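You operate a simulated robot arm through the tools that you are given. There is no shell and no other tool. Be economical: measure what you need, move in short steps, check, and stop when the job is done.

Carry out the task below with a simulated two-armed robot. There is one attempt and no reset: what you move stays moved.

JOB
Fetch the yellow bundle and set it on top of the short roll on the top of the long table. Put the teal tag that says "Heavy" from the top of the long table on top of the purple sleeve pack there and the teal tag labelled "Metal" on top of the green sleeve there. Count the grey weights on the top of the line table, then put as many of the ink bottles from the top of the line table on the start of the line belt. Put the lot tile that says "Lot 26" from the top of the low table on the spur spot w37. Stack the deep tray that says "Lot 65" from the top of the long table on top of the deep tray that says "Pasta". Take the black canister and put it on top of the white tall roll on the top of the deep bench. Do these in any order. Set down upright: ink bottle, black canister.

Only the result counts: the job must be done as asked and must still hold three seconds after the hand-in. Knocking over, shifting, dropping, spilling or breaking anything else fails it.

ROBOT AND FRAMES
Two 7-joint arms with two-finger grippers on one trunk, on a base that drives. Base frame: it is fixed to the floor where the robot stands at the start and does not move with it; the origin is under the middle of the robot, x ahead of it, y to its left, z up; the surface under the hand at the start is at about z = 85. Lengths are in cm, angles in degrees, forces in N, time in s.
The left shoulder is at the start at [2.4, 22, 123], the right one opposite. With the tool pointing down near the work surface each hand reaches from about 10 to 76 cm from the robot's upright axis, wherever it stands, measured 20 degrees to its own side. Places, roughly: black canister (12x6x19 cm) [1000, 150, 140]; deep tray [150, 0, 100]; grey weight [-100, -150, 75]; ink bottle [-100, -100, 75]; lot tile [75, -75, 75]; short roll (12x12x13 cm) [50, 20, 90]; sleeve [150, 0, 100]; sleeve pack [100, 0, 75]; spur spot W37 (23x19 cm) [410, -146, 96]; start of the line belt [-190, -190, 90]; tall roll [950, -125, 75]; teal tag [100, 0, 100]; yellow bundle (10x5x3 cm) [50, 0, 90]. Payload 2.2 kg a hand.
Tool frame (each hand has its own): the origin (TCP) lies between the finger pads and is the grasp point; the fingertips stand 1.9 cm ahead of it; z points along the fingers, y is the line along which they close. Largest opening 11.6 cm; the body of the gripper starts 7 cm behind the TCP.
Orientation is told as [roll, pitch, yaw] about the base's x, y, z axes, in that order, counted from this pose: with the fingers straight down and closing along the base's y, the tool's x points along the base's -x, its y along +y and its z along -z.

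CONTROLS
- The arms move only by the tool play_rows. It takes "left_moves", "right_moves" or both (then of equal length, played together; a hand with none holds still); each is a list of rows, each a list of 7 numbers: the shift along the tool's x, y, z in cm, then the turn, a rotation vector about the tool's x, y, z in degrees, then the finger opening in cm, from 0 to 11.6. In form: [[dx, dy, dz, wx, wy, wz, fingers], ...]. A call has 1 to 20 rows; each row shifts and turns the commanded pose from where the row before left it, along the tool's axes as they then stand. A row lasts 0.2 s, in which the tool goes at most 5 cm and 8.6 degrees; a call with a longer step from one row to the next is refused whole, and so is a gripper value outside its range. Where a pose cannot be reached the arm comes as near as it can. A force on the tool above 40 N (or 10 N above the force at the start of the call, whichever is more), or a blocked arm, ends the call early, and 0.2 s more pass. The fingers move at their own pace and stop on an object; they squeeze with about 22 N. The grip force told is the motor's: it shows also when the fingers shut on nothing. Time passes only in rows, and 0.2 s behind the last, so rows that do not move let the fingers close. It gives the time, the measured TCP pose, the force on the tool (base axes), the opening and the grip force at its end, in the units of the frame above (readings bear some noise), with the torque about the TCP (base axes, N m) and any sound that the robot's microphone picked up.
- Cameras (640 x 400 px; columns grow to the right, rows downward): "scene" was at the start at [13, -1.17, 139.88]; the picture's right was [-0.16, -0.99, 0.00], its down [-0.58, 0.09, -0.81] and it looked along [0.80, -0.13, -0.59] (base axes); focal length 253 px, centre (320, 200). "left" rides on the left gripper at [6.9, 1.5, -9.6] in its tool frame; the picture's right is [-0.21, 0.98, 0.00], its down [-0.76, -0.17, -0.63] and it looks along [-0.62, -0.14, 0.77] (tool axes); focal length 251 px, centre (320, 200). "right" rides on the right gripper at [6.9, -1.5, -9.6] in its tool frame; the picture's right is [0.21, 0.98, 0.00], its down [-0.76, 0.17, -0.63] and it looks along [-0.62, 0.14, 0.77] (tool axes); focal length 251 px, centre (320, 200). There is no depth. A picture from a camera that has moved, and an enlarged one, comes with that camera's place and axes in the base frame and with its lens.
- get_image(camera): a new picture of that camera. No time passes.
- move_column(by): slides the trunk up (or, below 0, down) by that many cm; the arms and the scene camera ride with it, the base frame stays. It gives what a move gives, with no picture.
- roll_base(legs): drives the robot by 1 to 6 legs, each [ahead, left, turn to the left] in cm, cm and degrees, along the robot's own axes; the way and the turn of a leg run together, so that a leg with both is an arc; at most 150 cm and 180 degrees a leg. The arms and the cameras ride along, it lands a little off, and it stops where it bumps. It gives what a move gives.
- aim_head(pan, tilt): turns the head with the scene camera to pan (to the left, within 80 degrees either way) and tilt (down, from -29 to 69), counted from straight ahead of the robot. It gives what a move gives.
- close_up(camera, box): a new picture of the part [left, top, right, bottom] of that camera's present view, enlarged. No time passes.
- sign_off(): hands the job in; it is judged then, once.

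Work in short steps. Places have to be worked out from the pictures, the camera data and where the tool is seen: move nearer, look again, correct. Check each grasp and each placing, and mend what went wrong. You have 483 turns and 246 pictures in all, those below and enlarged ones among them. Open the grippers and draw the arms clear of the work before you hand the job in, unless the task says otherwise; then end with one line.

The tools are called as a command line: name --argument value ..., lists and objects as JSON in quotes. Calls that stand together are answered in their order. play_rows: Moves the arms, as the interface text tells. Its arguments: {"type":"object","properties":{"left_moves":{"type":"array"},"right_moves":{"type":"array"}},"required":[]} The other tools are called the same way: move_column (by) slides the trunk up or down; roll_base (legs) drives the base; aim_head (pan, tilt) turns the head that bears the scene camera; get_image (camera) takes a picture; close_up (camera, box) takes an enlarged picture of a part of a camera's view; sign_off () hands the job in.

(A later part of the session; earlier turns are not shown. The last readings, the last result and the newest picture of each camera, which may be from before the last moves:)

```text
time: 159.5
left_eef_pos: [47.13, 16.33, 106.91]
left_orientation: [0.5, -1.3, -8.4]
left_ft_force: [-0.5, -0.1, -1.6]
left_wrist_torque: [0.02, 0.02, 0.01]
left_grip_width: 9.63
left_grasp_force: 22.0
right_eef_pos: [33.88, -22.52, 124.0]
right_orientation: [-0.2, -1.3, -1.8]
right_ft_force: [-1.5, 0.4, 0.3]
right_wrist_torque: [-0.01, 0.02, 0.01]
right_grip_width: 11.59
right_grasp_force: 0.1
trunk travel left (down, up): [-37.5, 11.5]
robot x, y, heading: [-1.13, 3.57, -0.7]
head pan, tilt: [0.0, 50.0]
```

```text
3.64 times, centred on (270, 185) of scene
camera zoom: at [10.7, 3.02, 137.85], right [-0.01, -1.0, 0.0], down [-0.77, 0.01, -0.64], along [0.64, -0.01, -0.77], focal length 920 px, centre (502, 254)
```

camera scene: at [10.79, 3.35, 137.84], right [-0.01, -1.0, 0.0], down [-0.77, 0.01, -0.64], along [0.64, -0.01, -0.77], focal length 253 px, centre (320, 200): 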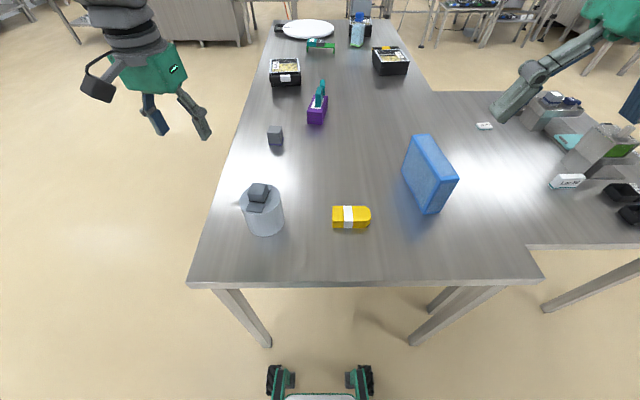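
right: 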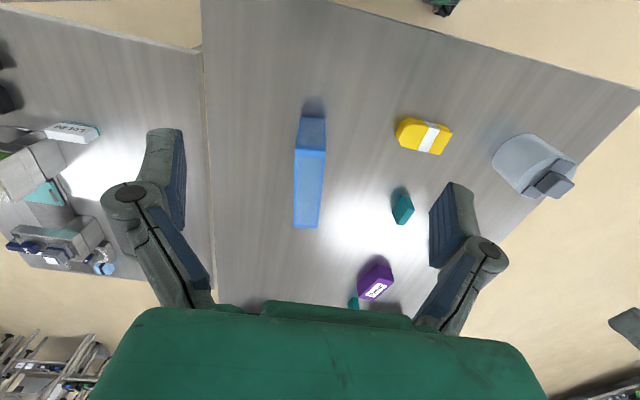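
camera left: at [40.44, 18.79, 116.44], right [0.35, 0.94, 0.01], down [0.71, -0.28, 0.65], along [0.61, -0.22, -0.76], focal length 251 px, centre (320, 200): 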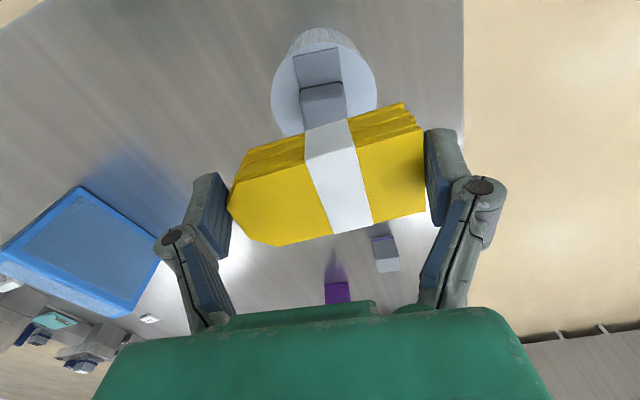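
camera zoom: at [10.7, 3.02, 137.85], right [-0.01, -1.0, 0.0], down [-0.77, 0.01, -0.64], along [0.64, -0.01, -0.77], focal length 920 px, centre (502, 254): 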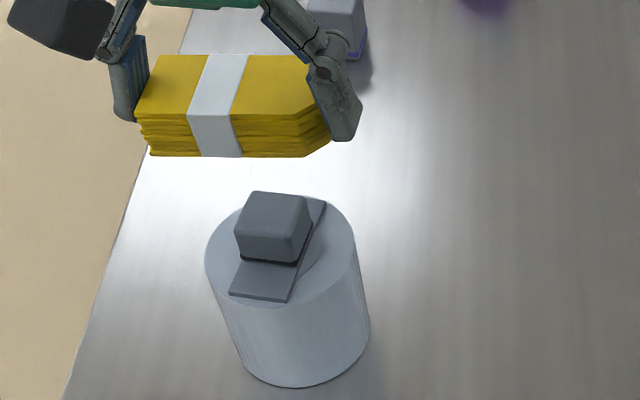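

Knob is where expected beneath. Lower to z≈100.3 and look.

play_rows --left_moves '[[-0.4, 0.3, 3, 0, 0, 0, 8], [0, 0, 2.5, 0, 0, 0, 8], [0, 0, 1, 0, 0, 0, 8], [0, 0, 0, 0, 0, 0, 8]]'

close_up --camera "scene" --box '[200, 150, 320, 240]'

close_up --camera "left" --box '[200, 20, 460, 260]'

```text
time: 160.5
left_eef_pos: [47.88, 16.59, 100.22]
left_orientation: [0.4, -1.4, -8.4]
left_ft_force: [0.6, -0.2, -0.3]
left_wrist_torque: [0.01, 0.03, 0.03]
left_grip_width: 9.62
left_grasp_force: 21.2
right_eef_pos: [34.0, -22.64, 123.81]
right_orientation: [-0.2, -1.2, -1.7]
right_ft_force: [0.7, 0.4, -0.7]
right_wrist_torque: [0.03, 0.02, -0.03]
right_grip_width: 11.59
right_grasp_force: 0.0
trunk travel left (down, up): [-37.5, 11.5]
robot x, y, heading: [-1.17, 3.54, -1.0]
head pan, tilt: [0.0, 50.0]
```

```text
4.44 times, centred on (260, 195) of scene
camera zoom: at [10.78, 2.9, 137.84], right [-0.01, -1.0, 0.0], down [-0.77, 0.01, -0.64], along [0.64, -0.01, -0.77], focal length 1125 px, centre (587, 222)
```

zoom: 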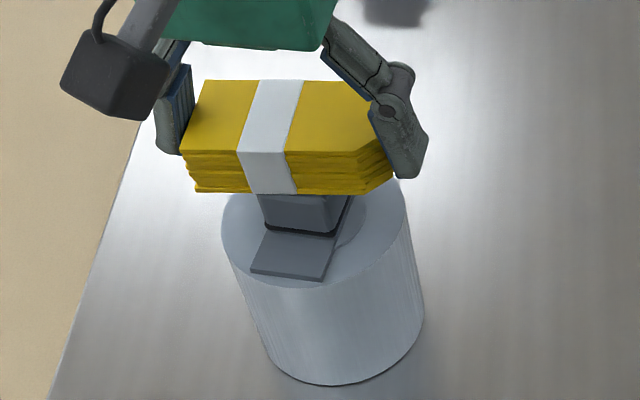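

```text
1.67 times, centred on (330, 140) of left
camera zoom: at [41.14, 18.95, 109.83], right [0.35, 0.94, 0.01], down [0.71, -0.28, 0.65], along [0.61, -0.22, -0.76], focal length 419 px, centre (303, 300)
```

zoom: 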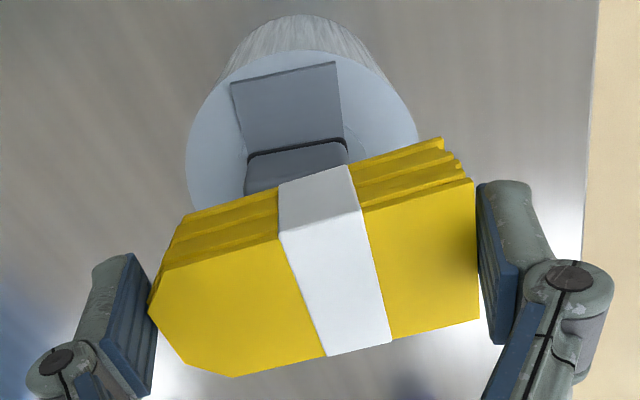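

Good alignment. Lower in small steps until contact.

play_rows --left_moves '[[0, 0, 0.4, 0, 0, 0, 8], [0, 0, 0.3, 0, 0, 0, 8], [0, 0, 0, 0, 0, 0, 8]]'

```text
time: 161.3
left_eef_pos: [47.85, 16.35, 99.88]
left_orientation: [0.4, -1.6, -8.3]
left_ft_force: [-0.2, -1.6, 24.5]
left_wrist_torque: [-0.02, 0.04, 0.25]
left_grip_width: 9.65
left_grasp_force: 21.9
right_eef_pos: [33.73, -22.71, 123.97]
right_orientation: [-0.2, -1.2, -1.7]
right_ft_force: [0.2, -0.2, 0.5]
right_wrist_torque: [-0.03, 0.03, 0.02]
right_grip_width: 11.55
right_grasp_force: 0.0
trunk travel left (down, up): [-37.5, 11.5]
robot x, y, heading: [-1.2, 3.43, -1.0]
head pan, tilt: [0.0, 50.0]
```

Contact (24 N). Ease up 0.3 and open.

play_rows --left_moves '[[0, 0, -0.3, 0, 0, 0, 8], [0, 0, 0, 0, 0, 0, 10.5], [0, 0, 0, 0, 0, 0, 11.4], [0, 0, 0, 0, 0, 0, 11.5]]'

close_up --camera "scene" --box '[200, 150, 320, 240]'

close_up --camera "left" --box '[200, 20, 460, 260]'

```text
time: 162.3
left_eef_pos: [47.8, 16.54, 100.07]
left_orientation: [0.3, -1.1, -8.4]
left_ft_force: [1.0, -0.4, -0.1]
left_wrist_torque: [0.02, -0.01, 0.03]
left_grip_width: 11.52
left_grasp_force: 0.0
right_eef_pos: [33.84, -22.62, 123.81]
right_orientation: [-0.1, -1.1, -1.7]
right_ft_force: [-0.8, 0.1, 0.1]
right_wrist_torque: [0.0, -0.03, 0.0]
right_grip_width: 11.61
right_grasp_force: 0.0
trunk travel left (down, up): [-37.5, 11.5]
robot x, y, heading: [-1.47, 3.8, -0.7]
head pan, tilt: [0.0, 50.0]
```

```text
4.44 times, centred on (260, 195) of scene
camera zoom: at [10.77, 2.85, 137.84], right [-0.01, -1.0, 0.0], down [-0.77, 0.01, -0.64], along [0.64, -0.01, -0.77], focal length 1125 px, centre (587, 222)
```

zoom: 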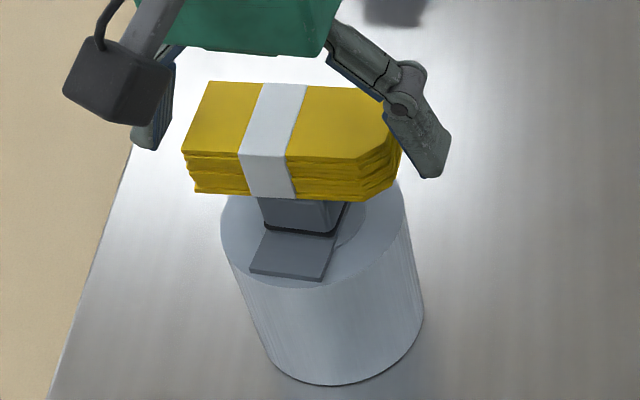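

```text
1.67 times, centred on (330, 140) of left
camera zoom: at [41.12, 18.92, 109.55], right [0.35, 0.94, 0.01], down [0.71, -0.28, 0.65], along [0.61, -0.22, -0.76], focal length 419 px, centre (303, 300)
```

zoom: 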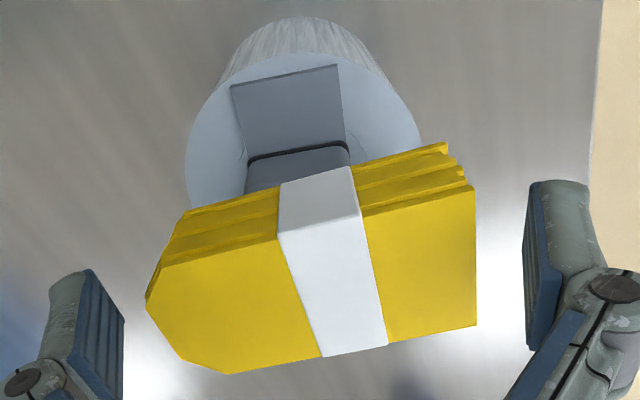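

It rests level on the knob. Rise straight up, then check it again.

play_rows --left_moves '[[0, 0, -1.5, 0, 0, 0, 11.5], [0, 0, -3, 0, 0, 0, 11.5], [0, 0, -4, 0, 0, 0, 11.5], [0, 0, -4, 0, 0, 0, 11.5], [2, 2, -3, 0, 0, 0, 11.5], [3, 3, 0, 0, 0, 2, 11.5], [3, 3, 0, 0, 0, 0, 11.5], [0, 0, 0, 0, 0, 0, 8], [0, 0, 0, 0, 0, 0, 8], [0, 0, 0, 0, 0, 0, 8]]'

get_image --camera "scene"

```text
time: 164.5
left_eef_pos: [40.63, 25.66, 115.38]
left_orientation: [0.5, -1.4, -10.5]
left_ft_force: [0.9, -0.7, -0.1]
left_wrist_torque: [-0.01, -0.01, 0.02]
left_grip_width: 8.02
left_grasp_force: 0.0
right_eef_pos: [33.73, -22.77, 123.88]
right_orientation: [-0.1, -1.2, -1.7]
right_ft_force: [-0.3, -0.5, 0.3]
right_wrist_torque: [0.01, 0.01, 0.01]
right_grip_width: 11.61
right_grasp_force: 0.0
trunk travel left (down, up): [-37.5, 11.5]
robot x, y, heading: [-1.46, 3.55, -0.9]
head pan, tilt: [0.0, 50.0]
```

```text
155 pictures are left
camera scene: at [10.6, 2.8, 137.85], right [-0.01, -1.0, 0.0], down [-0.77, 0.01, -0.64], along [0.64, -0.01, -0.77], focal length 253 px, centre (320, 200)
```

scene: 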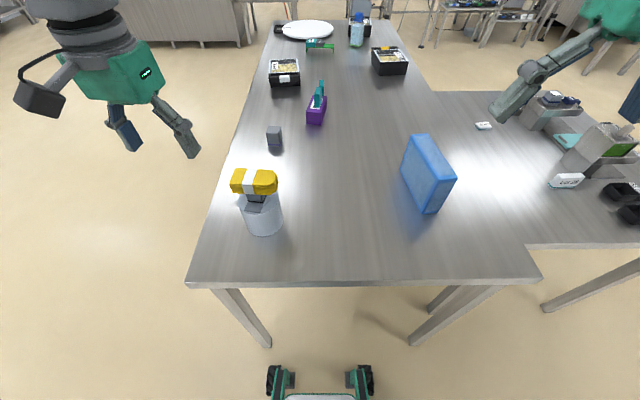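

Bundle done. Now toward the line table: back up a little, turn right ~120°, and look.

roll_base --legs '[[-20, 0, 0], [0, 0, -90], [0, 0, -30]]'

aim_head --pan 0 --tilt 25

get_image --camera "scene"

```text
time: 171.3
left_eef_pos: [-22.21, -43.69, 115.31]
left_orientation: [0.4, -1.3, -129.9]
left_ft_force: [-0.5, 0.6, 0.0]
left_wrist_torque: [0.02, 0.0, 0.02]
left_grip_width: 7.99
left_grasp_force: 0.1
right_eef_pos: [-60.99, -14.0, 123.85]
right_orientation: [-0.2, -1.2, -121.2]
right_ft_force: [0.1, -0.1, 0.3]
right_wrist_torque: [-0.02, -0.03, -0.01]
right_grip_width: 11.61
right_grasp_force: 0.1
trunk travel left (down, up): [-37.5, 11.5]
robot x, y, heading: [-21.2, 3.94, -120.1]
head pan, tilt: [0.0, 50.0]
```

```text
time: 172.2
left_eef_pos: [-22.21, -43.59, 115.39]
left_orientation: [0.5, -1.5, -129.9]
left_ft_force: [-0.4, -0.1, 0.9]
left_wrist_torque: [0.01, 0.01, 0.0]
left_grip_width: 8.02
left_grasp_force: 0.1
right_eef_pos: [-60.85, -13.74, 123.96]
right_orientation: [-0.2, -1.3, -121.2]
right_ft_force: [0.0, -0.2, -0.3]
right_wrist_torque: [0.0, 0.01, -0.01]
right_grip_width: 11.62
right_grasp_force: 0.1
trunk travel left (down, up): [-37.5, 11.5]
robot x, y, heading: [-20.94, 3.7, -120.6]
head pan, tilt: [0.0, 25.0]
```

```text
154 pictures are left
camera scene: at [-27.88, -7.91, 141.59], right [-0.86, 0.5, 0.0], down [0.22, 0.37, -0.9], along [-0.46, -0.78, -0.43], focal length 253 px, centre (320, 200)
```

scene: 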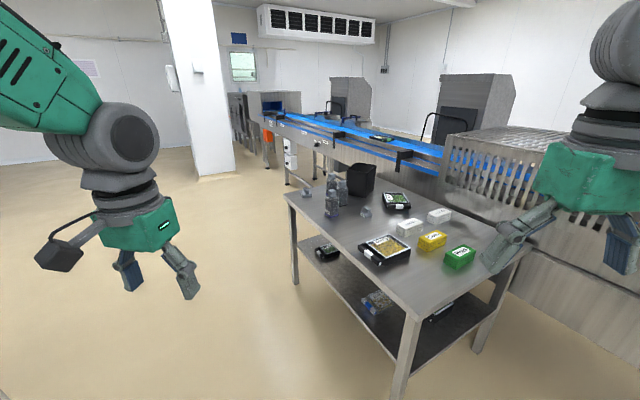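

close_up --camera "scene" --box '[280, 155, 420, 250]'

close_up --camera "scene" --box '[250, 80, 470, 190]'

```text
4.21 times, centred on (350, 202) of scene
camera zoom: at [-27.88, -7.91, 141.59], right [-0.86, 0.5, 0.0], down [0.22, 0.37, -0.9], along [-0.46, -0.78, -0.43], focal length 1066 px, centre (194, 190)
```

zoom: 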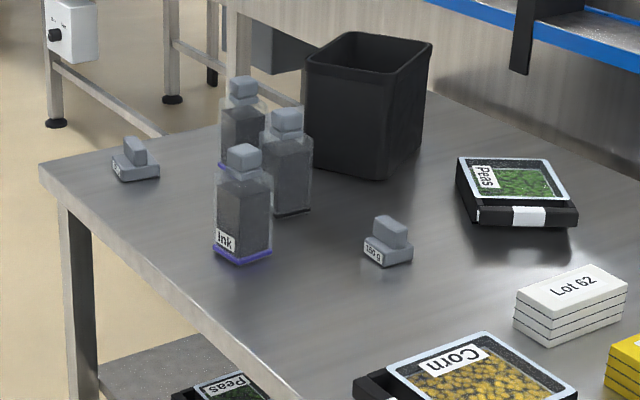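

```text
2.91 times, centred on (360, 135) of scene
camera zoom: at [-27.88, -7.91, 141.59], right [-0.86, 0.5, 0.0], down [0.22, 0.37, -0.9], along [-0.46, -0.78, -0.43], focal length 736 px, centre (204, 389)
```

zoom: 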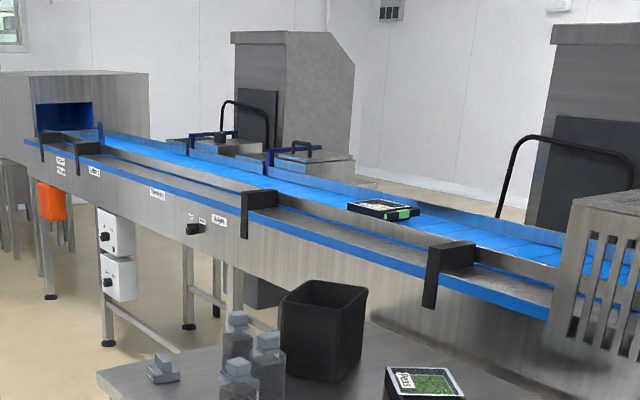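

Two grey weights are visible so far (one may be hidden), three ink bottles. The belt lies along x≈−167…, parallel to y. I drive to the table's +x side facing −x, near [−31, −115].

roll_base --legs '[[0, 0, -59.5], [0, 60, 0], [0, 60, 0]]'

aim_head --pan 0 --tilt 30

get_image --camera "scene"

```text
time: 181.3
left_eef_pos: [-60.69, -141.19, 115.3]
left_orientation: [0.2, -1.4, 171.3]
left_ft_force: [0.3, -0.7, 0.0]
left_wrist_torque: [-0.01, 0.04, -0.02]
left_grip_width: 8.0
left_grasp_force: 0.1
right_eef_pos: [-55.22, -92.63, 124.01]
right_orientation: [-0.3, -1.3, 179.9]
right_ft_force: [0.2, -0.6, -0.6]
right_wrist_torque: [0.04, -0.02, -0.01]
right_grip_width: 11.59
right_grasp_force: 0.0
trunk travel left (down, up): [-37.5, 11.5]
robot x, y, heading: [-19.27, -117.05, -179.3]
head pan, tilt: [0.0, 25.0]
```

```text
time: 181.9
left_eef_pos: [-60.49, -140.58, 115.44]
left_orientation: [0.5, -1.5, 171.3]
left_ft_force: [-1.0, 0.8, -0.9]
left_wrist_torque: [-0.02, -0.03, -0.01]
left_grip_width: 7.99
left_grasp_force: 0.0
right_eef_pos: [-54.9, -92.1, 123.93]
right_orientation: [-0.2, -1.4, 180.0]
right_ft_force: [-0.8, 0.1, -0.3]
right_wrist_torque: [-0.03, 0.04, 0.0]
right_grip_width: 11.6
right_grasp_force: 0.0
trunk travel left (down, up): [-37.5, 11.5]
robot x, y, heading: [-19.57, -116.98, -179.2]
head pan, tilt: [0.0, 30.0]
```

```text
151 pictures are left
camera scene: at [-32.77, -116.84, 140.8], right [-0.01, 1.0, 0.0], down [0.5, 0.0, -0.86], along [-0.86, -0.01, -0.5], focal length 253 px, centre (320, 200)
```

scene: 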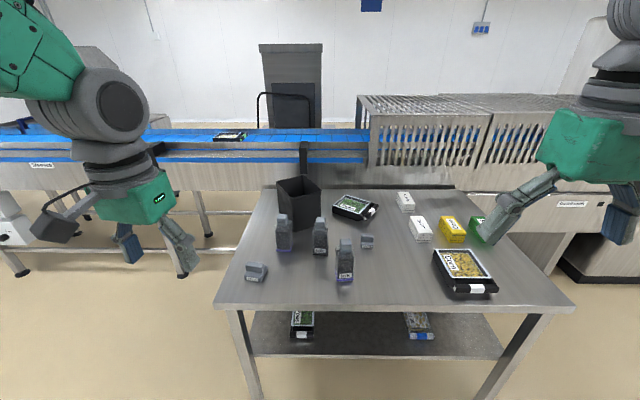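

close_up --camera "scene" --box '[220, 170, 420, 300]'

close_up --camera "scene" --box '[100, 110, 420, 200]'

```text
3.08 times, centred on (320, 235) of scene
camera zoom: at [-32.77, -116.84, 140.8], right [-0.01, 1.0, 0.0], down [0.5, 0.0, -0.86], along [-0.86, -0.01, -0.5], focal length 779 px, centre (320, 92)
```

zoom: 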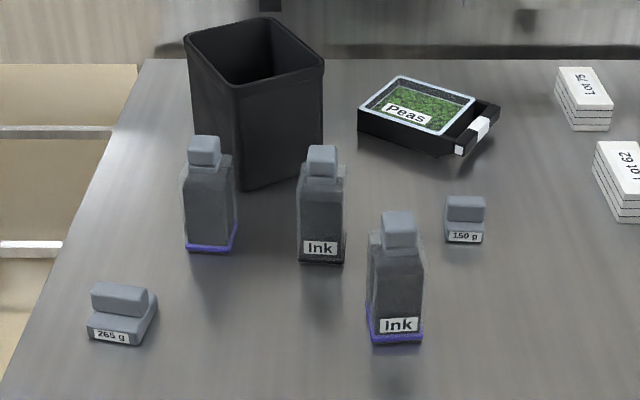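

```text
2.00 times, centred on (260, 155) of scene
camera zoom: at [-32.77, -116.84, 140.8], right [-0.01, 1.0, 0.0], down [0.5, 0.0, -0.86], along [-0.86, -0.01, -0.5], focal length 506 px, centre (440, 290)
```

zoom: 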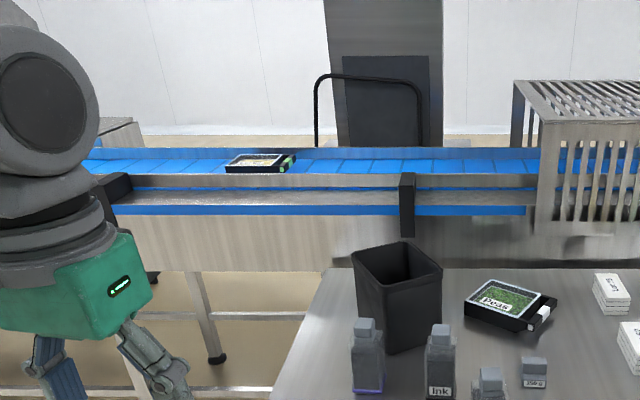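

Two weights seen (265 g, 150 g); a spot behind the bin remains to be checked later. At least two bottles are needed, so I approach the table by 30 cm to take the left bottle with the left hand and the right with the right hand.

roll_base --legs '[[30, 0, 0]]'

aim_head --pan 0 --tilt 42

get_image --camera "scene"

get_image --camera "right"

get_image --camera "left"

```text
time: 183.9
left_eef_pos: [-89.63, -141.26, 115.52]
left_orientation: [0.2, -1.6, 171.2]
left_ft_force: [-0.6, -0.4, -0.7]
left_wrist_torque: [-0.02, -0.01, -0.04]
left_grip_width: 7.98
left_grasp_force: 0.0
right_eef_pos: [-83.9, -92.9, 124.12]
right_orientation: [-0.4, -1.4, 179.8]
right_ft_force: [-0.2, -0.3, 0.8]
right_wrist_torque: [0.01, 0.01, -0.01]
right_grip_width: 11.59
right_grasp_force: 0.1
trunk travel left (down, up): [-37.5, 11.5]
robot x, y, heading: [-48.66, -117.37, -179.3]
head pan, tilt: [0.0, 30.0]
```

```text
time: 184.7
left_eef_pos: [-89.48, -141.21, 115.5]
left_orientation: [0.2, -1.6, 171.1]
left_ft_force: [-0.1, -0.2, 0.3]
left_wrist_torque: [0.0, 0.0, -0.01]
left_grip_width: 7.97
left_grasp_force: 0.1
right_eef_pos: [-83.9, -92.69, 124.14]
right_orientation: [-0.4, -1.4, 179.8]
right_ft_force: [0.4, 0.6, -0.3]
right_wrist_torque: [0.0, 0.0, -0.03]
right_grip_width: 11.6
right_grasp_force: 0.0
trunk travel left (down, up): [-37.5, 11.5]
robot x, y, heading: [-48.8, -117.71, -179.6]
head pan, tilt: [0.0, 42.0]
```

```text
148 pictures are left
camera scene: at [-61.24, -117.42, 138.97], right [-0.01, 1.0, 0.0], down [0.67, 0.0, -0.74], along [-0.74, -0.01, -0.67], focal length 253 px, centre (320, 200)
```

scene: 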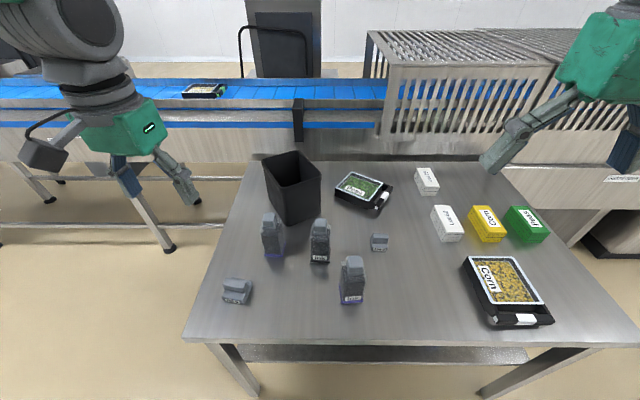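

```text
147 pictures are left
camera right: at [-76.58, -91.25, 133.49], right [0.21, -0.98, -0.01], down [-0.74, -0.17, 0.65], along [-0.64, -0.13, -0.76], focal length 251 px, centre (320, 200)
```

right: 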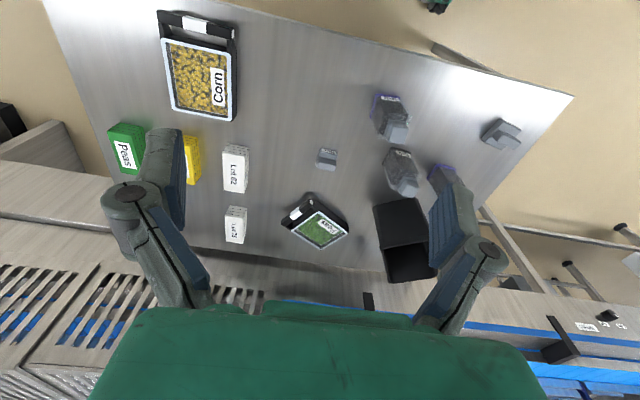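

```text
146 pictures are left
camera left: at [-82.63, -143.77, 125.0], right [-0.36, -0.93, 0.01], down [-0.7, 0.28, 0.65], along [-0.61, 0.23, -0.76], focal length 251 px, centre (320, 200)
```

left: 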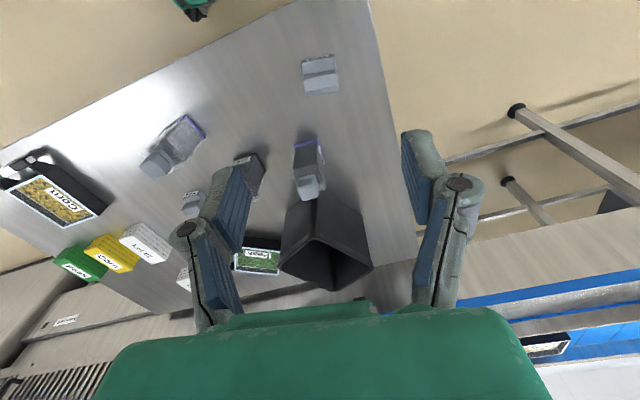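

No further weight behind the bin from either hand's side view: count is 2. I bring both hands over their bottles (right ≈[−94.5, −109], left ≈[−106.5, −132.5]) at z≈101.

play_rows --right_moves '[[-2.1, 3.2, 3, 0, 0, 0, 9], [-2.1, 3.2, 3, 0, 0, 0, 9], [-2.1, 3.2, 3, 0, 0, 0, 9], [-2.1, 3.2, 3, 0, 0, 0, 9], [-2.1, 3.2, 3, 0, 0, 0, 9], [0, 0, 4, 0, 0, 0, 9], [0, 0, 4, 0, 0, 0, 9], [0, 0, 0, 0, 0, 0, 9]]' --left_moves '[[0, 0, 0, 0, 0, -4.4, 9], [0, 0, 0, 0, 0, -4.4, 9], [-3.4, -1.75, 1, 0, 0, 0, 9], [-3.4, -1.75, 1, 0, 0, 0, 9], [-3.4, -1.75, 2, 0, 0, 0, 9], [-3.4, -1.75, 3, 0, 0, 0, 9], [-3.4, -1.7, 3, 0, 0, 0, 9], [0, 0, 4, 0, 0, 0, 9]]'

get_image --camera "right"

get_image --camera "left"

```text
time: 186.5
left_eef_pos: [-107.08, -132.58, 102.05]
left_orientation: [0.0, -1.8, 180.0]
left_ft_force: [0.4, 0.5, 0.2]
left_wrist_torque: [0.0, 0.01, -0.01]
left_grip_width: 9.0
left_grasp_force: 0.0
right_eef_pos: [-94.76, -108.83, 101.35]
right_orientation: [-0.4, -1.6, 179.8]
right_ft_force: [0.2, 0.3, 0.7]
right_wrist_torque: [-0.01, 0.01, 0.0]
right_grip_width: 8.99
right_grasp_force: 0.0
trunk travel left (down, up): [-37.5, 11.5]
robot x, y, heading: [-48.69, -117.64, -179.5]
head pan, tilt: [0.0, 42.0]
```

```text
145 pictures are left
camera right: at [-87.51, -107.34, 110.75], right [0.21, -0.98, -0.01], down [-0.74, -0.17, 0.65], along [-0.64, -0.13, -0.76], focal length 251 px, centre (320, 200)
```

right: 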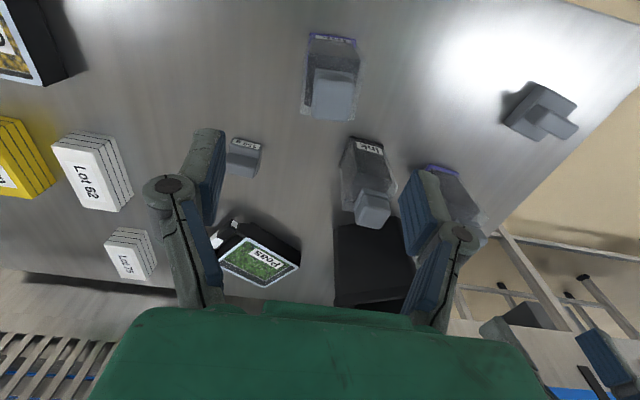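

```text
144 pictures are left
camera left: at [-99.78, -134.09, 111.55], right [-0.22, -0.98, 0.01], down [-0.74, 0.17, 0.66], along [-0.64, 0.14, -0.76], focal length 251 px, centre (320, 200)
```

left: 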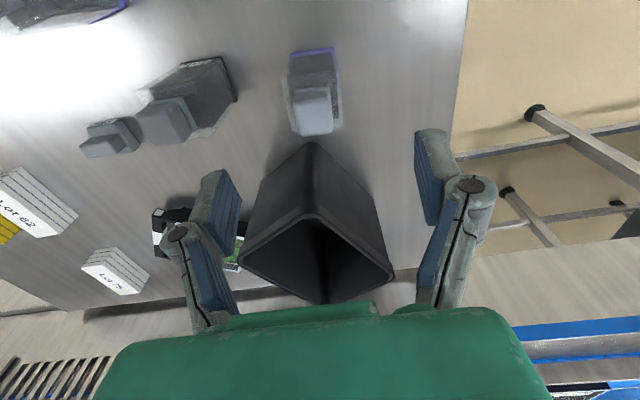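

Refined: right bottle [−94.2, −109.6], left bottle [−107.8, −131.8]. Adjust and descend partway to z≈92.5.

play_rows --right_moves '[[0.5, 0.8, 1, 0, 0, 0, 9], [0, 0, 4, 0, 0, 0, 9], [0, 0, 4, 0, 0, 0, 9], [0, 0, 0, 0, 0, 0, 9]]' --left_moves '[[-0.7, -0.8, 1, 0, 0, 0, 9], [0, 0, 4, 0, 0, 0, 9], [0, 0, 4, 0, 0, 0, 9], [0, 0, 0, 0, 0, 0, 9]]'

get_image --camera "right"

get_image --camera "left"

```text
time: 187.5
left_eef_pos: [-107.92, -131.63, 92.9]
left_orientation: [-0.1, -1.6, 180.0]
left_ft_force: [0.9, -0.2, 1.3]
left_wrist_torque: [0.01, 0.0, -0.02]
left_grip_width: 9.01
left_grasp_force: 0.0
right_eef_pos: [-94.52, -109.65, 92.23]
right_orientation: [-0.4, -1.6, 179.8]
right_ft_force: [-0.2, 0.0, -0.3]
right_wrist_torque: [0.0, 0.01, -0.02]
right_grip_width: 8.99
right_grasp_force: 0.0
trunk travel left (down, up): [-37.5, 11.5]
robot x, y, heading: [-48.51, -117.55, -179.4]
head pan, tilt: [0.0, 42.0]
```

```text
143 pictures are left
camera right: at [-87.28, -108.23, 101.67], right [0.21, -0.98, -0.01], down [-0.74, -0.17, 0.65], along [-0.64, -0.13, -0.76], focal length 251 px, centre (320, 200)
```

right: 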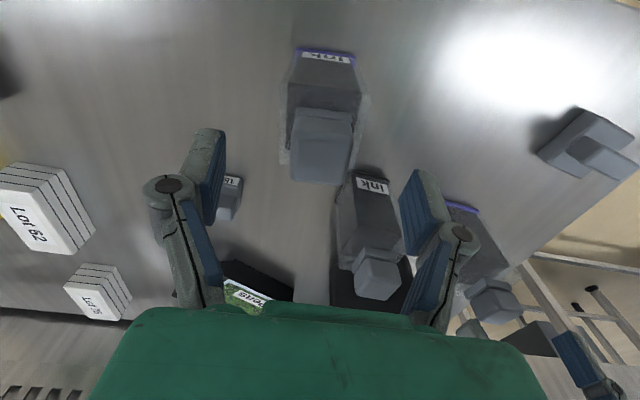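

```text
142 pictures are left
camera left: at [-100.66, -133.34, 102.39], right [-0.22, -0.98, 0.01], down [-0.74, 0.17, 0.66], along [-0.64, 0.14, -0.76], focal length 251 px, centre (320, 200)
```

left: 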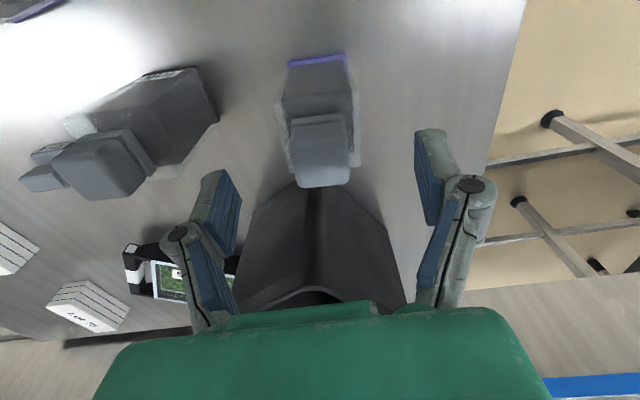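

Cap tops are at about z=91, bottles ~1 cm nearer than the hands. Shift +0.9 in x and descend to z≈86.

play_rows --right_moves '[[0.8, 0, 0, 0, 0, 0, 9], [0, 0, 2, 0, 0, 0, 9], [0, 0, 2, 0, 0, 0, 9], [0, 0, 2.2, 0, 0, 0, 9], [0, 0, 0, 0, 0, 0, 9]]' --left_moves '[[0.9, 0, 0, 0, 0, 0, 9], [0, 0, 2, 0, 0, 0, 9], [0, 0, 2, 0, 0, 0, 9], [0, 0, 2.8, 0, 0, 0, 9], [0, 0, 0, 0, 0, 0, 9]]'

get_image --camera "right"

get_image --camera "left"

close_up --camera "scene" --box '[220, 170, 420, 310]'

```text
time: 188.7
left_eef_pos: [-107.19, -131.82, 86.18]
left_orientation: [-0.1, -1.7, 180.0]
left_ft_force: [0.0, 0.4, -0.2]
left_wrist_torque: [0.02, 0.0, 0.03]
left_grip_width: 8.99
left_grasp_force: 0.0
right_eef_pos: [-94.05, -109.6, 86.09]
right_orientation: [-0.6, -1.4, 179.8]
right_ft_force: [0.4, -0.5, -0.2]
right_wrist_torque: [0.0, 0.03, 0.02]
right_grip_width: 9.02
right_grasp_force: 0.0
trunk travel left (down, up): [-37.5, 11.5]
robot x, y, heading: [-48.18, -117.77, -179.7]
head pan, tilt: [0.0, 42.0]
```

```text
141 pictures are left
camera right: at [-86.71, -108.11, 95.47], right [0.21, -0.98, -0.01], down [-0.74, -0.17, 0.65], along [-0.64, -0.13, -0.76], focal length 251 px, centre (320, 200)
```

right: 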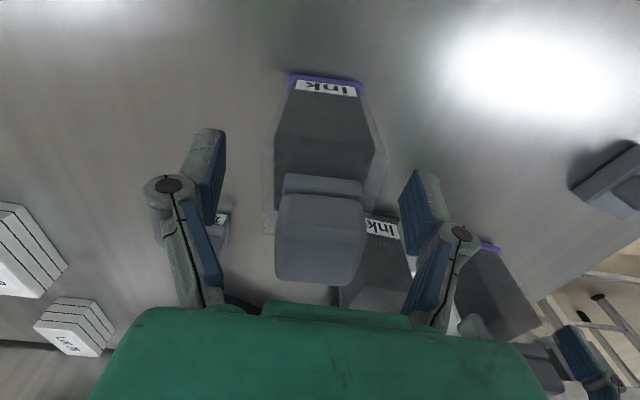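

```text
140 pictures are left
camera left: at [-99.93, -133.45, 95.72], right [-0.22, -0.98, 0.0], down [-0.74, 0.17, 0.65], along [-0.64, 0.14, -0.76], focal length 251 px, centre (320, 200)
```

left: 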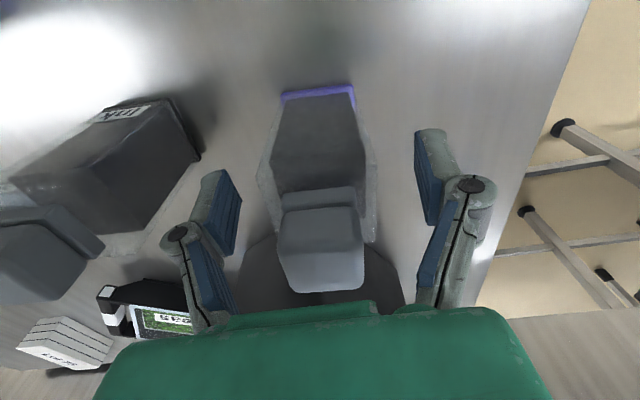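

```text
2.86 times, centred on (320, 240) of scene
camera zoom: at [-61.42, -117.86, 138.96], right [-0.01, 1.0, 0.0], down [0.67, 0.01, -0.74], along [-0.74, -0.01, -0.67], focal length 723 px, centre (320, 86)
```

zoom: 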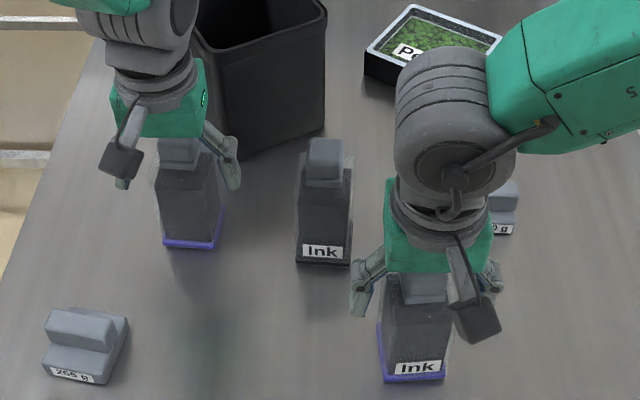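

Both bottles are straddled. Go down 0.8 more and close both.

play_rows --right_moves '[[0, 0, 0.8, 0, 0, 0, 9], [0, 0, 0, 0, 0, 0, 6], [0, 0, 0, 0, 0, 0, 4], [0, 0, 0, 0, 0, 0, 3.5], [0, 0, 0, 0, 0, 0, 3.5]]' --left_moves '[[0, 0, 0.8, 0, 0, 0, 9], [0, 0, 0, 0, 0, 0, 6], [0, 0, 0, 0, 0, 0, 4], [0, 0, 0, 0, 0, 0, 3.5], [0, 0, 0, 0, 0, 0, 3.5]]'

get_image --camera "right"

get_image --camera "left"

```text
time: 189.9
left_eef_pos: [-107.18, -131.83, 85.28]
left_orientation: [-0.1, -1.6, 179.9]
left_ft_force: [0.3, 0.9, -0.9]
left_wrist_torque: [0.01, 0.0, -0.02]
left_grip_width: 5.62
left_grasp_force: 22.3
right_eef_pos: [-94.03, -109.56, 85.22]
right_orientation: [-0.5, -1.5, 179.8]
right_ft_force: [-0.9, -1.0, 0.1]
right_wrist_torque: [0.01, 0.02, 0.0]
right_grip_width: 5.63
right_grasp_force: 22.0
trunk travel left (down, up): [-37.5, 11.5]
robot x, y, heading: [-48.39, -117.43, -179.3]
head pan, tilt: [0.0, 42.0]
```

```text
138 pictures are left
camera right: at [-86.82, -108.07, 94.62], right [0.21, -0.98, -0.01], down [-0.74, -0.17, 0.65], along [-0.64, -0.13, -0.76], focal length 251 px, centre (320, 200)
```

right: 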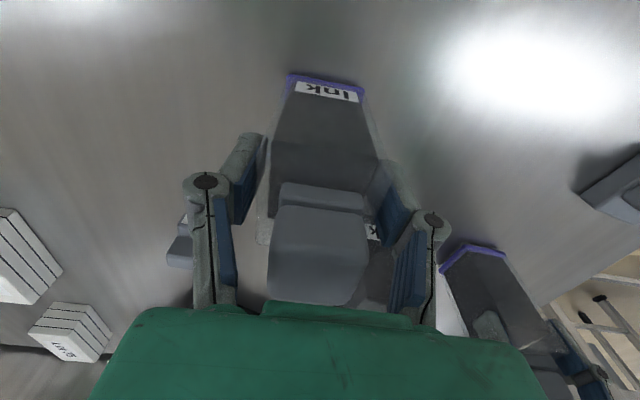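

```text
137 pictures are left
camera left: at [-99.94, -133.39, 94.86], right [-0.22, -0.98, 0.0], down [-0.74, 0.17, 0.65], along [-0.64, 0.14, -0.76], focal length 251 px, centre (320, 200)
```

left: 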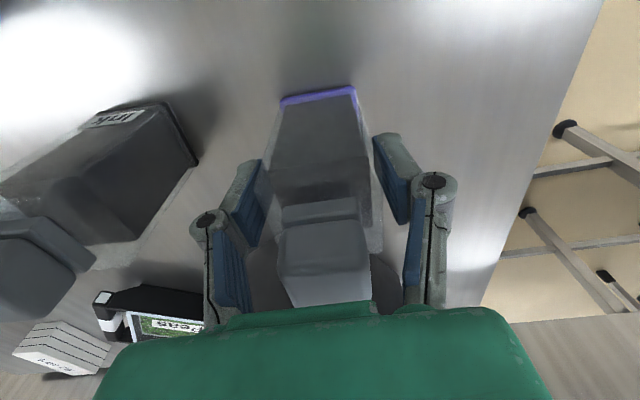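

Both gripped at 5.6 cm. The left bottle's label isn't visible, so to be safe I'll swap it for the middle one, which clearly says "Ink". Lift the right bottle clear; release the left and rise.

play_rows --right_moves '[[0, 0, -2, 0, 0, 0, 3.5], [0, 0, -4, 0, 0, 0, 3.5], [0, 0, -4, 0, 0, 0, 3.5], [0, 0, -4, 0, 0, 0, 3.5], [0, 0, -4, 0, 0, 0, 3.5], [2, -4, -1, 0, 0, 0, 3.5], [2, -4, 0, 0, 0, 0, 3.5], [2, -4, 0, 0, 0, 0, 3.5]]' --left_moves '[[0, 0, 0, 0, 0, 0, 7], [0, 0, 0, 0, 0, 0, 9], [0, 0, -3, 0, 0, 0, 9], [0, 0, -4, 0, 0, 0, 9], [0, 0, -4, 0, 0, 0, 9], [0, 0, -3, 0, 0, 0, 9], [0, 0, 0, 0, 0, 0, 9], [0, 0, 0, 0, 0, 0, 9]]'

get_image --camera "scene"

```text
time: 191.7
left_eef_pos: [-106.55, -131.51, 99.59]
left_orientation: [0.1, -1.7, 179.9]
left_ft_force: [-0.1, 0.5, -0.2]
left_wrist_torque: [-0.01, 0.01, 0.0]
left_grip_width: 9.02
left_grasp_force: 0.0
right_eef_pos: [-87.22, -97.38, 104.39]
right_orientation: [-0.3, -1.5, 179.8]
right_ft_force: [-0.1, 0.2, -3.6]
right_wrist_torque: [-0.03, 0.0, -0.01]
right_grip_width: 5.53
right_grasp_force: 21.8
trunk travel left (down, up): [-37.5, 11.5]
robot x, y, heading: [-48.58, -117.74, -179.6]
head pan, tilt: [0.0, 42.0]
```

```text
136 pictures are left
camera scene: at [-61.27, -117.17, 138.96], right [-0.01, 1.0, -0.01], down [0.67, 0.0, -0.74], along [-0.74, -0.01, -0.67], focal length 253 px, centre (320, 200)
```

scene: 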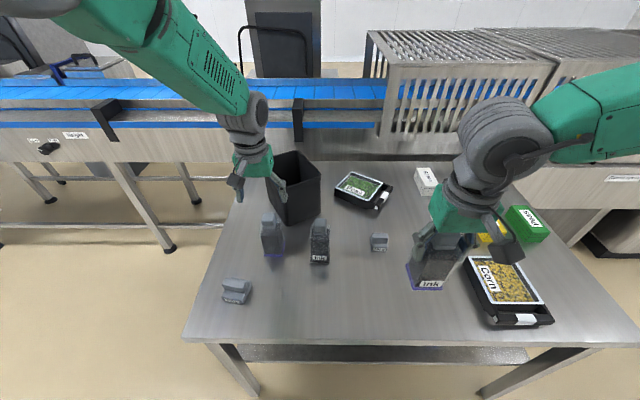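

Right bottle lifted and held. Move the left hand over the middle bottle (≈[−105.7, −117.8]) and check.

play_rows --left_moves '[[0.2, -3.4, 0, 0, 0, 0, 9], [0.2, -3.4, 0, 0, 0, 0, 9], [0.2, -3.4, 0, 0, 0, 0, 9], [0.2, -3.4, 0, 0, 0, 0, 9], [0, 0, 3, 0, 0, 0, 9], [0, 0, 3, 0, 0, 0, 9], [0, 0, 0, 0, 0, 0, 9]]'

get_image --camera "left"

```text
time: 193.3
left_eef_pos: [-105.95, -118.09, 93.44]
left_orientation: [0.1, -1.6, 179.9]
left_ft_force: [-0.1, 0.8, 0.4]
left_wrist_torque: [-0.02, 0.04, -0.07]
left_grip_width: 9.02
left_grasp_force: 0.0
right_eef_pos: [-87.39, -97.36, 104.26]
right_orientation: [-0.3, -1.5, 179.7]
right_ft_force: [0.9, 0.0, -3.2]
right_wrist_torque: [0.0, -0.07, -0.04]
right_grip_width: 5.58
right_grasp_force: 21.8
trunk travel left (down, up): [-37.5, 11.5]
robot x, y, heading: [-48.39, -117.12, -179.4]
head pan, tilt: [0.0, 42.0]
```

```text
135 pictures are left
camera left: at [-98.69, -119.67, 102.84], right [-0.22, -0.98, 0.01], down [-0.74, 0.17, 0.65], along [-0.64, 0.14, -0.76], focal length 251 px, centre (320, 200)
```

left: 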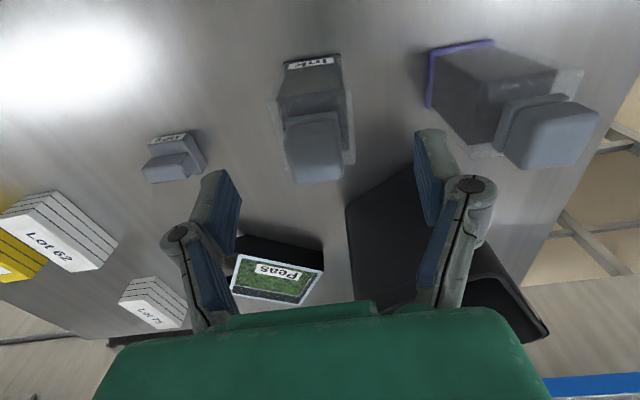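

Bin rim is ~10 cm behind; clear. Shift +0.9, descend to z≈85.3 and close on the middle bottle.

play_rows --left_moves '[[0.9, -0.2, 0, 0, 0, 0, 9], [0, 0, 3, 0, 0, 0, 9], [0, 0, 3, 0, 0, 0, 9], [0, 0, 2.2, 0, 0, 0, 9], [0, 0, 0, 0, 0, 0, 9], [0, 0, 0, 0, 0, 0, 6], [0, 0, 0, 0, 0, 0, 4], [0, 0, 0, 0, 0, 0, 3.5], [0, 0, 0, 0, 0, 0, 3.5]]'

get_image --camera "left"

```text
time: 195.3
left_eef_pos: [-105.53, -118.2, 85.12]
left_orientation: [0.0, -1.7, 179.8]
left_ft_force: [-1.2, 1.2, 1.9]
left_wrist_torque: [0.02, 0.15, -0.06]
left_grip_width: 5.67
left_grasp_force: 22.5
right_eef_pos: [-87.36, -97.7, 104.44]
right_orientation: [-0.5, -1.5, 179.7]
right_ft_force: [0.6, 0.5, -3.0]
right_wrist_torque: [-0.03, -0.02, 0.01]
right_grip_width: 5.58
right_grasp_force: 22.0
trunk travel left (down, up): [-37.5, 11.5]
robot x, y, heading: [-48.4, -117.42, -179.5]
head pan, tilt: [0.0, 42.0]
```

```text
134 pictures are left
camera left: at [-98.32, -119.74, 94.59], right [-0.22, -0.98, 0.0], down [-0.74, 0.17, 0.65], along [-0.64, 0.14, -0.76], focal length 251 px, centre (320, 200)
```

left: 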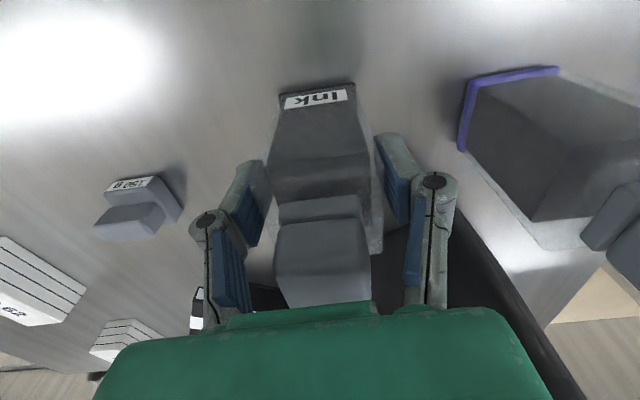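

Gripped. Lift it straight up and pull both hands in toward the robot.

play_rows --left_moves '[[0, 0, -2, 0, 0, 0, 3.5], [0, 0, -4, 0, 0, 0, 3.5], [0, 0, -4, 0, 0, 0, 3.5], [0, 0, -4, 0, 0, 0, 3.5], [0, 0, -4, 0, 0, 0, 3.5], [0, 0, -4, 0, 0, 0, 3.5], [4, 1, 0, 0, 0, 0, 3.5], [4, 1, 0, 0, 0, 0, 3.5], [4, 1, 0, 0, 0, 0, 3.5], [4, 1, 0, 0, 0, 0, 3.5]]' --right_moves '[[0, 0, 0, 0, 0, 0, 3.5], [0, 0, 0, 0, 0, 0, 3.5], [0, 0, 0, 0, 0, 0, 3.5], [0, 0, 0, 0, 0, 0, 3.5], [0, 0, 0, 0, 0, 0, 3.5], [0, 0, 0, 0, 0, 0, 3.5], [0, 0, 0, 0, 0, 0, 3.5], [0, 0, -1, 0, 0, 0, 3.5], [0, 0, -1, 0, 0, 0, 3.5], [0, 0, -1, 0, 0, 0, 3.5]]'

get_image --camera "scene"

```text
time: 197.1
left_eef_pos: [-93.62, -121.28, 98.92]
left_orientation: [-1.1, 9.1, -178.4]
left_ft_force: [-0.2, 0.3, -4.3]
left_wrist_torque: [0.03, 0.02, 0.01]
left_grip_width: 5.58
left_grasp_force: 21.6
right_eef_pos: [-86.9, -97.78, 105.37]
right_orientation: [-0.5, -1.7, 180.0]
right_ft_force: [-0.2, 0.9, -3.6]
right_wrist_torque: [-0.03, -0.05, 0.01]
right_grip_width: 5.53
right_grasp_force: 22.1
trunk travel left (down, up): [-37.5, 11.5]
robot x, y, heading: [-48.53, -117.39, -179.4]
head pan, tilt: [0.0, 42.0]
stopped in row 9 (left hand): the arm was blocked; the commanded pose is now the measured one
```

```text
133 pictures are left
camera scene: at [-61.23, -117.66, 138.97], right [-0.01, 1.0, 0.0], down [0.67, 0.01, -0.74], along [-0.74, -0.01, -0.67], focal length 253 px, centre (320, 200)
```

scene: 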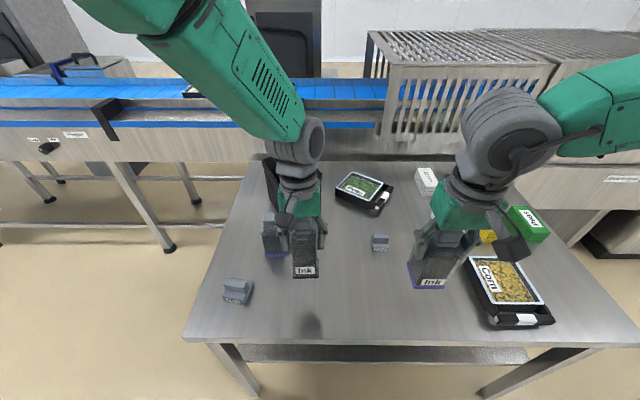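

The left arm got blocked (pitched 9°) near the middle. I move it outward to its own side first, then level it.

play_rows --left_moves '[[0, 2, -1, 0, 0, 0, 3.5], [0, 3, -1, 0, 0, 0, 3.5], [0, 3, -1, 0, -3, 0, 3.5], [0, 3, -1, 0, -3, 0, 3.5], [0, 3, -1, 0, -4, 0, 3.5], [0, 0, 0, 0, 0, 0, 3.5]]'

get_image --camera "scene"

```text
time: 198.5
left_eef_pos: [-93.85, -135.25, 103.74]
left_orientation: [-0.9, -0.9, -178.5]
left_ft_force: [0.1, -1.0, -3.8]
left_wrist_torque: [-0.03, -0.02, -0.02]
left_grip_width: 5.54
left_grasp_force: 22.1
right_eef_pos: [-87.13, -97.74, 105.44]
right_orientation: [-0.6, -1.6, 179.9]
right_ft_force: [0.3, 0.6, -3.7]
right_wrist_torque: [0.03, -0.01, -0.02]
right_grip_width: 5.55
right_grasp_force: 21.5
trunk travel left (down, up): [-37.5, 11.5]
robot x, y, heading: [-48.28, -117.49, -179.4]
head pan, tilt: [0.0, 42.0]
```

```text
132 pictures are left
camera scene: at [-61.41, -117.78, 138.94], right [-0.01, 1.0, 0.0], down [0.67, 0.01, -0.74], along [-0.74, -0.01, -0.67], focal length 253 px, centre (320, 200)
```

scene: 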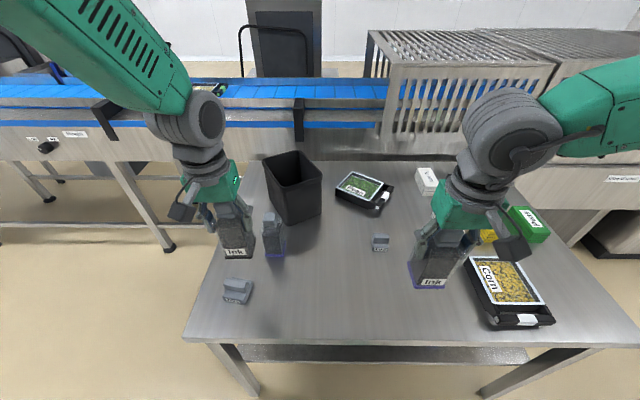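

Both bottles are held. Back up 12 and strafe left toward the end of the table, watching the grips.

roll_base --legs '[[-12, 0, 0], [0, 40, 0], [0, 36, 0]]'

aim_head --pan 0 --tilt 22

get_image --camera "scene"

```text
time: 203.8
left_eef_pos: [-81.27, -211.67, 103.72]
left_orientation: [-1.0, -0.8, -178.7]
left_ft_force: [0.0, 0.5, -3.5]
left_wrist_torque: [0.01, -0.08, -0.01]
left_grip_width: 5.53
left_grasp_force: 21.9
right_eef_pos: [-74.39, -174.25, 105.4]
right_orientation: [-0.6, -1.7, 179.7]
right_ft_force: [-0.4, -0.6, -3.0]
right_wrist_torque: [-0.01, 0.0, -0.01]
right_grip_width: 5.56
right_grasp_force: 21.6
trunk travel left (down, up): [-37.5, 11.5]
robot x, y, heading: [-35.73, -194.16, -179.7]
head pan, tilt: [0.0, 42.0]
```

```text
time: 204.6
left_eef_pos: [-80.91, -211.62, 103.79]
left_orientation: [-1.0, -1.1, -178.8]
left_ft_force: [-0.7, 0.8, -3.7]
left_wrist_torque: [-0.02, -0.05, -0.02]
left_grip_width: 5.54
left_grasp_force: 21.5
right_eef_pos: [-73.98, -174.34, 105.5]
right_orientation: [-0.7, -1.9, 179.6]
right_ft_force: [-0.1, -1.0, -4.0]
right_wrist_torque: [-0.04, -0.03, 0.02]
right_grip_width: 5.56
right_grasp_force: 21.6
trunk travel left (down, up): [-37.5, 11.5]
robot x, y, heading: [-36.08, -194.26, -179.7]
head pan, tilt: [0.0, 22.0]
```

```text
131 pictures are left
camera scene: at [-49.64, -192.41, 142.03], right [0.0, 1.0, -0.01], down [0.38, -0.01, -0.93], along [-0.93, -0.01, -0.38], focal length 253 px, centre (320, 200)
```

scene: 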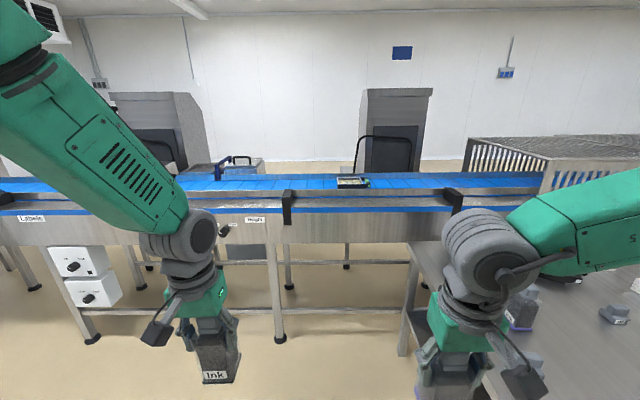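

Close-up of the belt and its labels before approaching.

close_up --camera "scene" --box '[0, 160, 320, 260]'

close_up --camera "scene" --box '[260, 150, 560, 240]'

```text
2.00 times, centred on (160, 210) of scene
camera zoom: at [-49.64, -192.41, 142.03], right [0.0, 1.0, -0.01], down [0.38, -0.01, -0.93], along [-0.93, -0.01, -0.38], focal length 506 px, centre (640, 180)
```

zoom: 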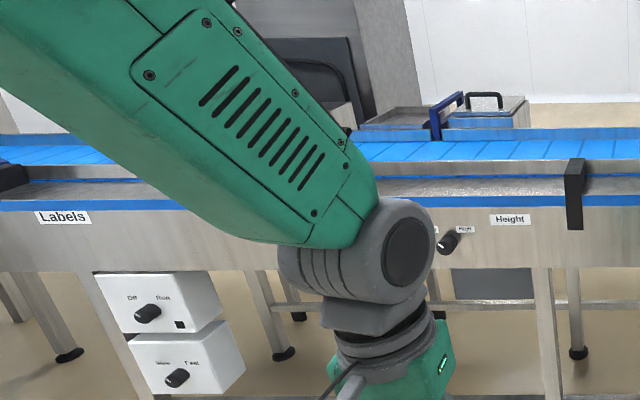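

```text
2.13 times, centred on (410, 195) of scene
camera zoom: at [-49.64, -192.41, 142.03], right [0.0, 1.0, -0.01], down [0.38, -0.01, -0.93], along [-0.93, -0.01, -0.38], focal length 540 px, centre (128, 211)
```

zoom: 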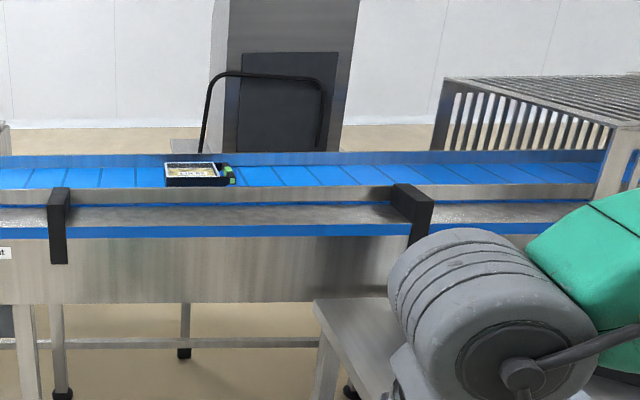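

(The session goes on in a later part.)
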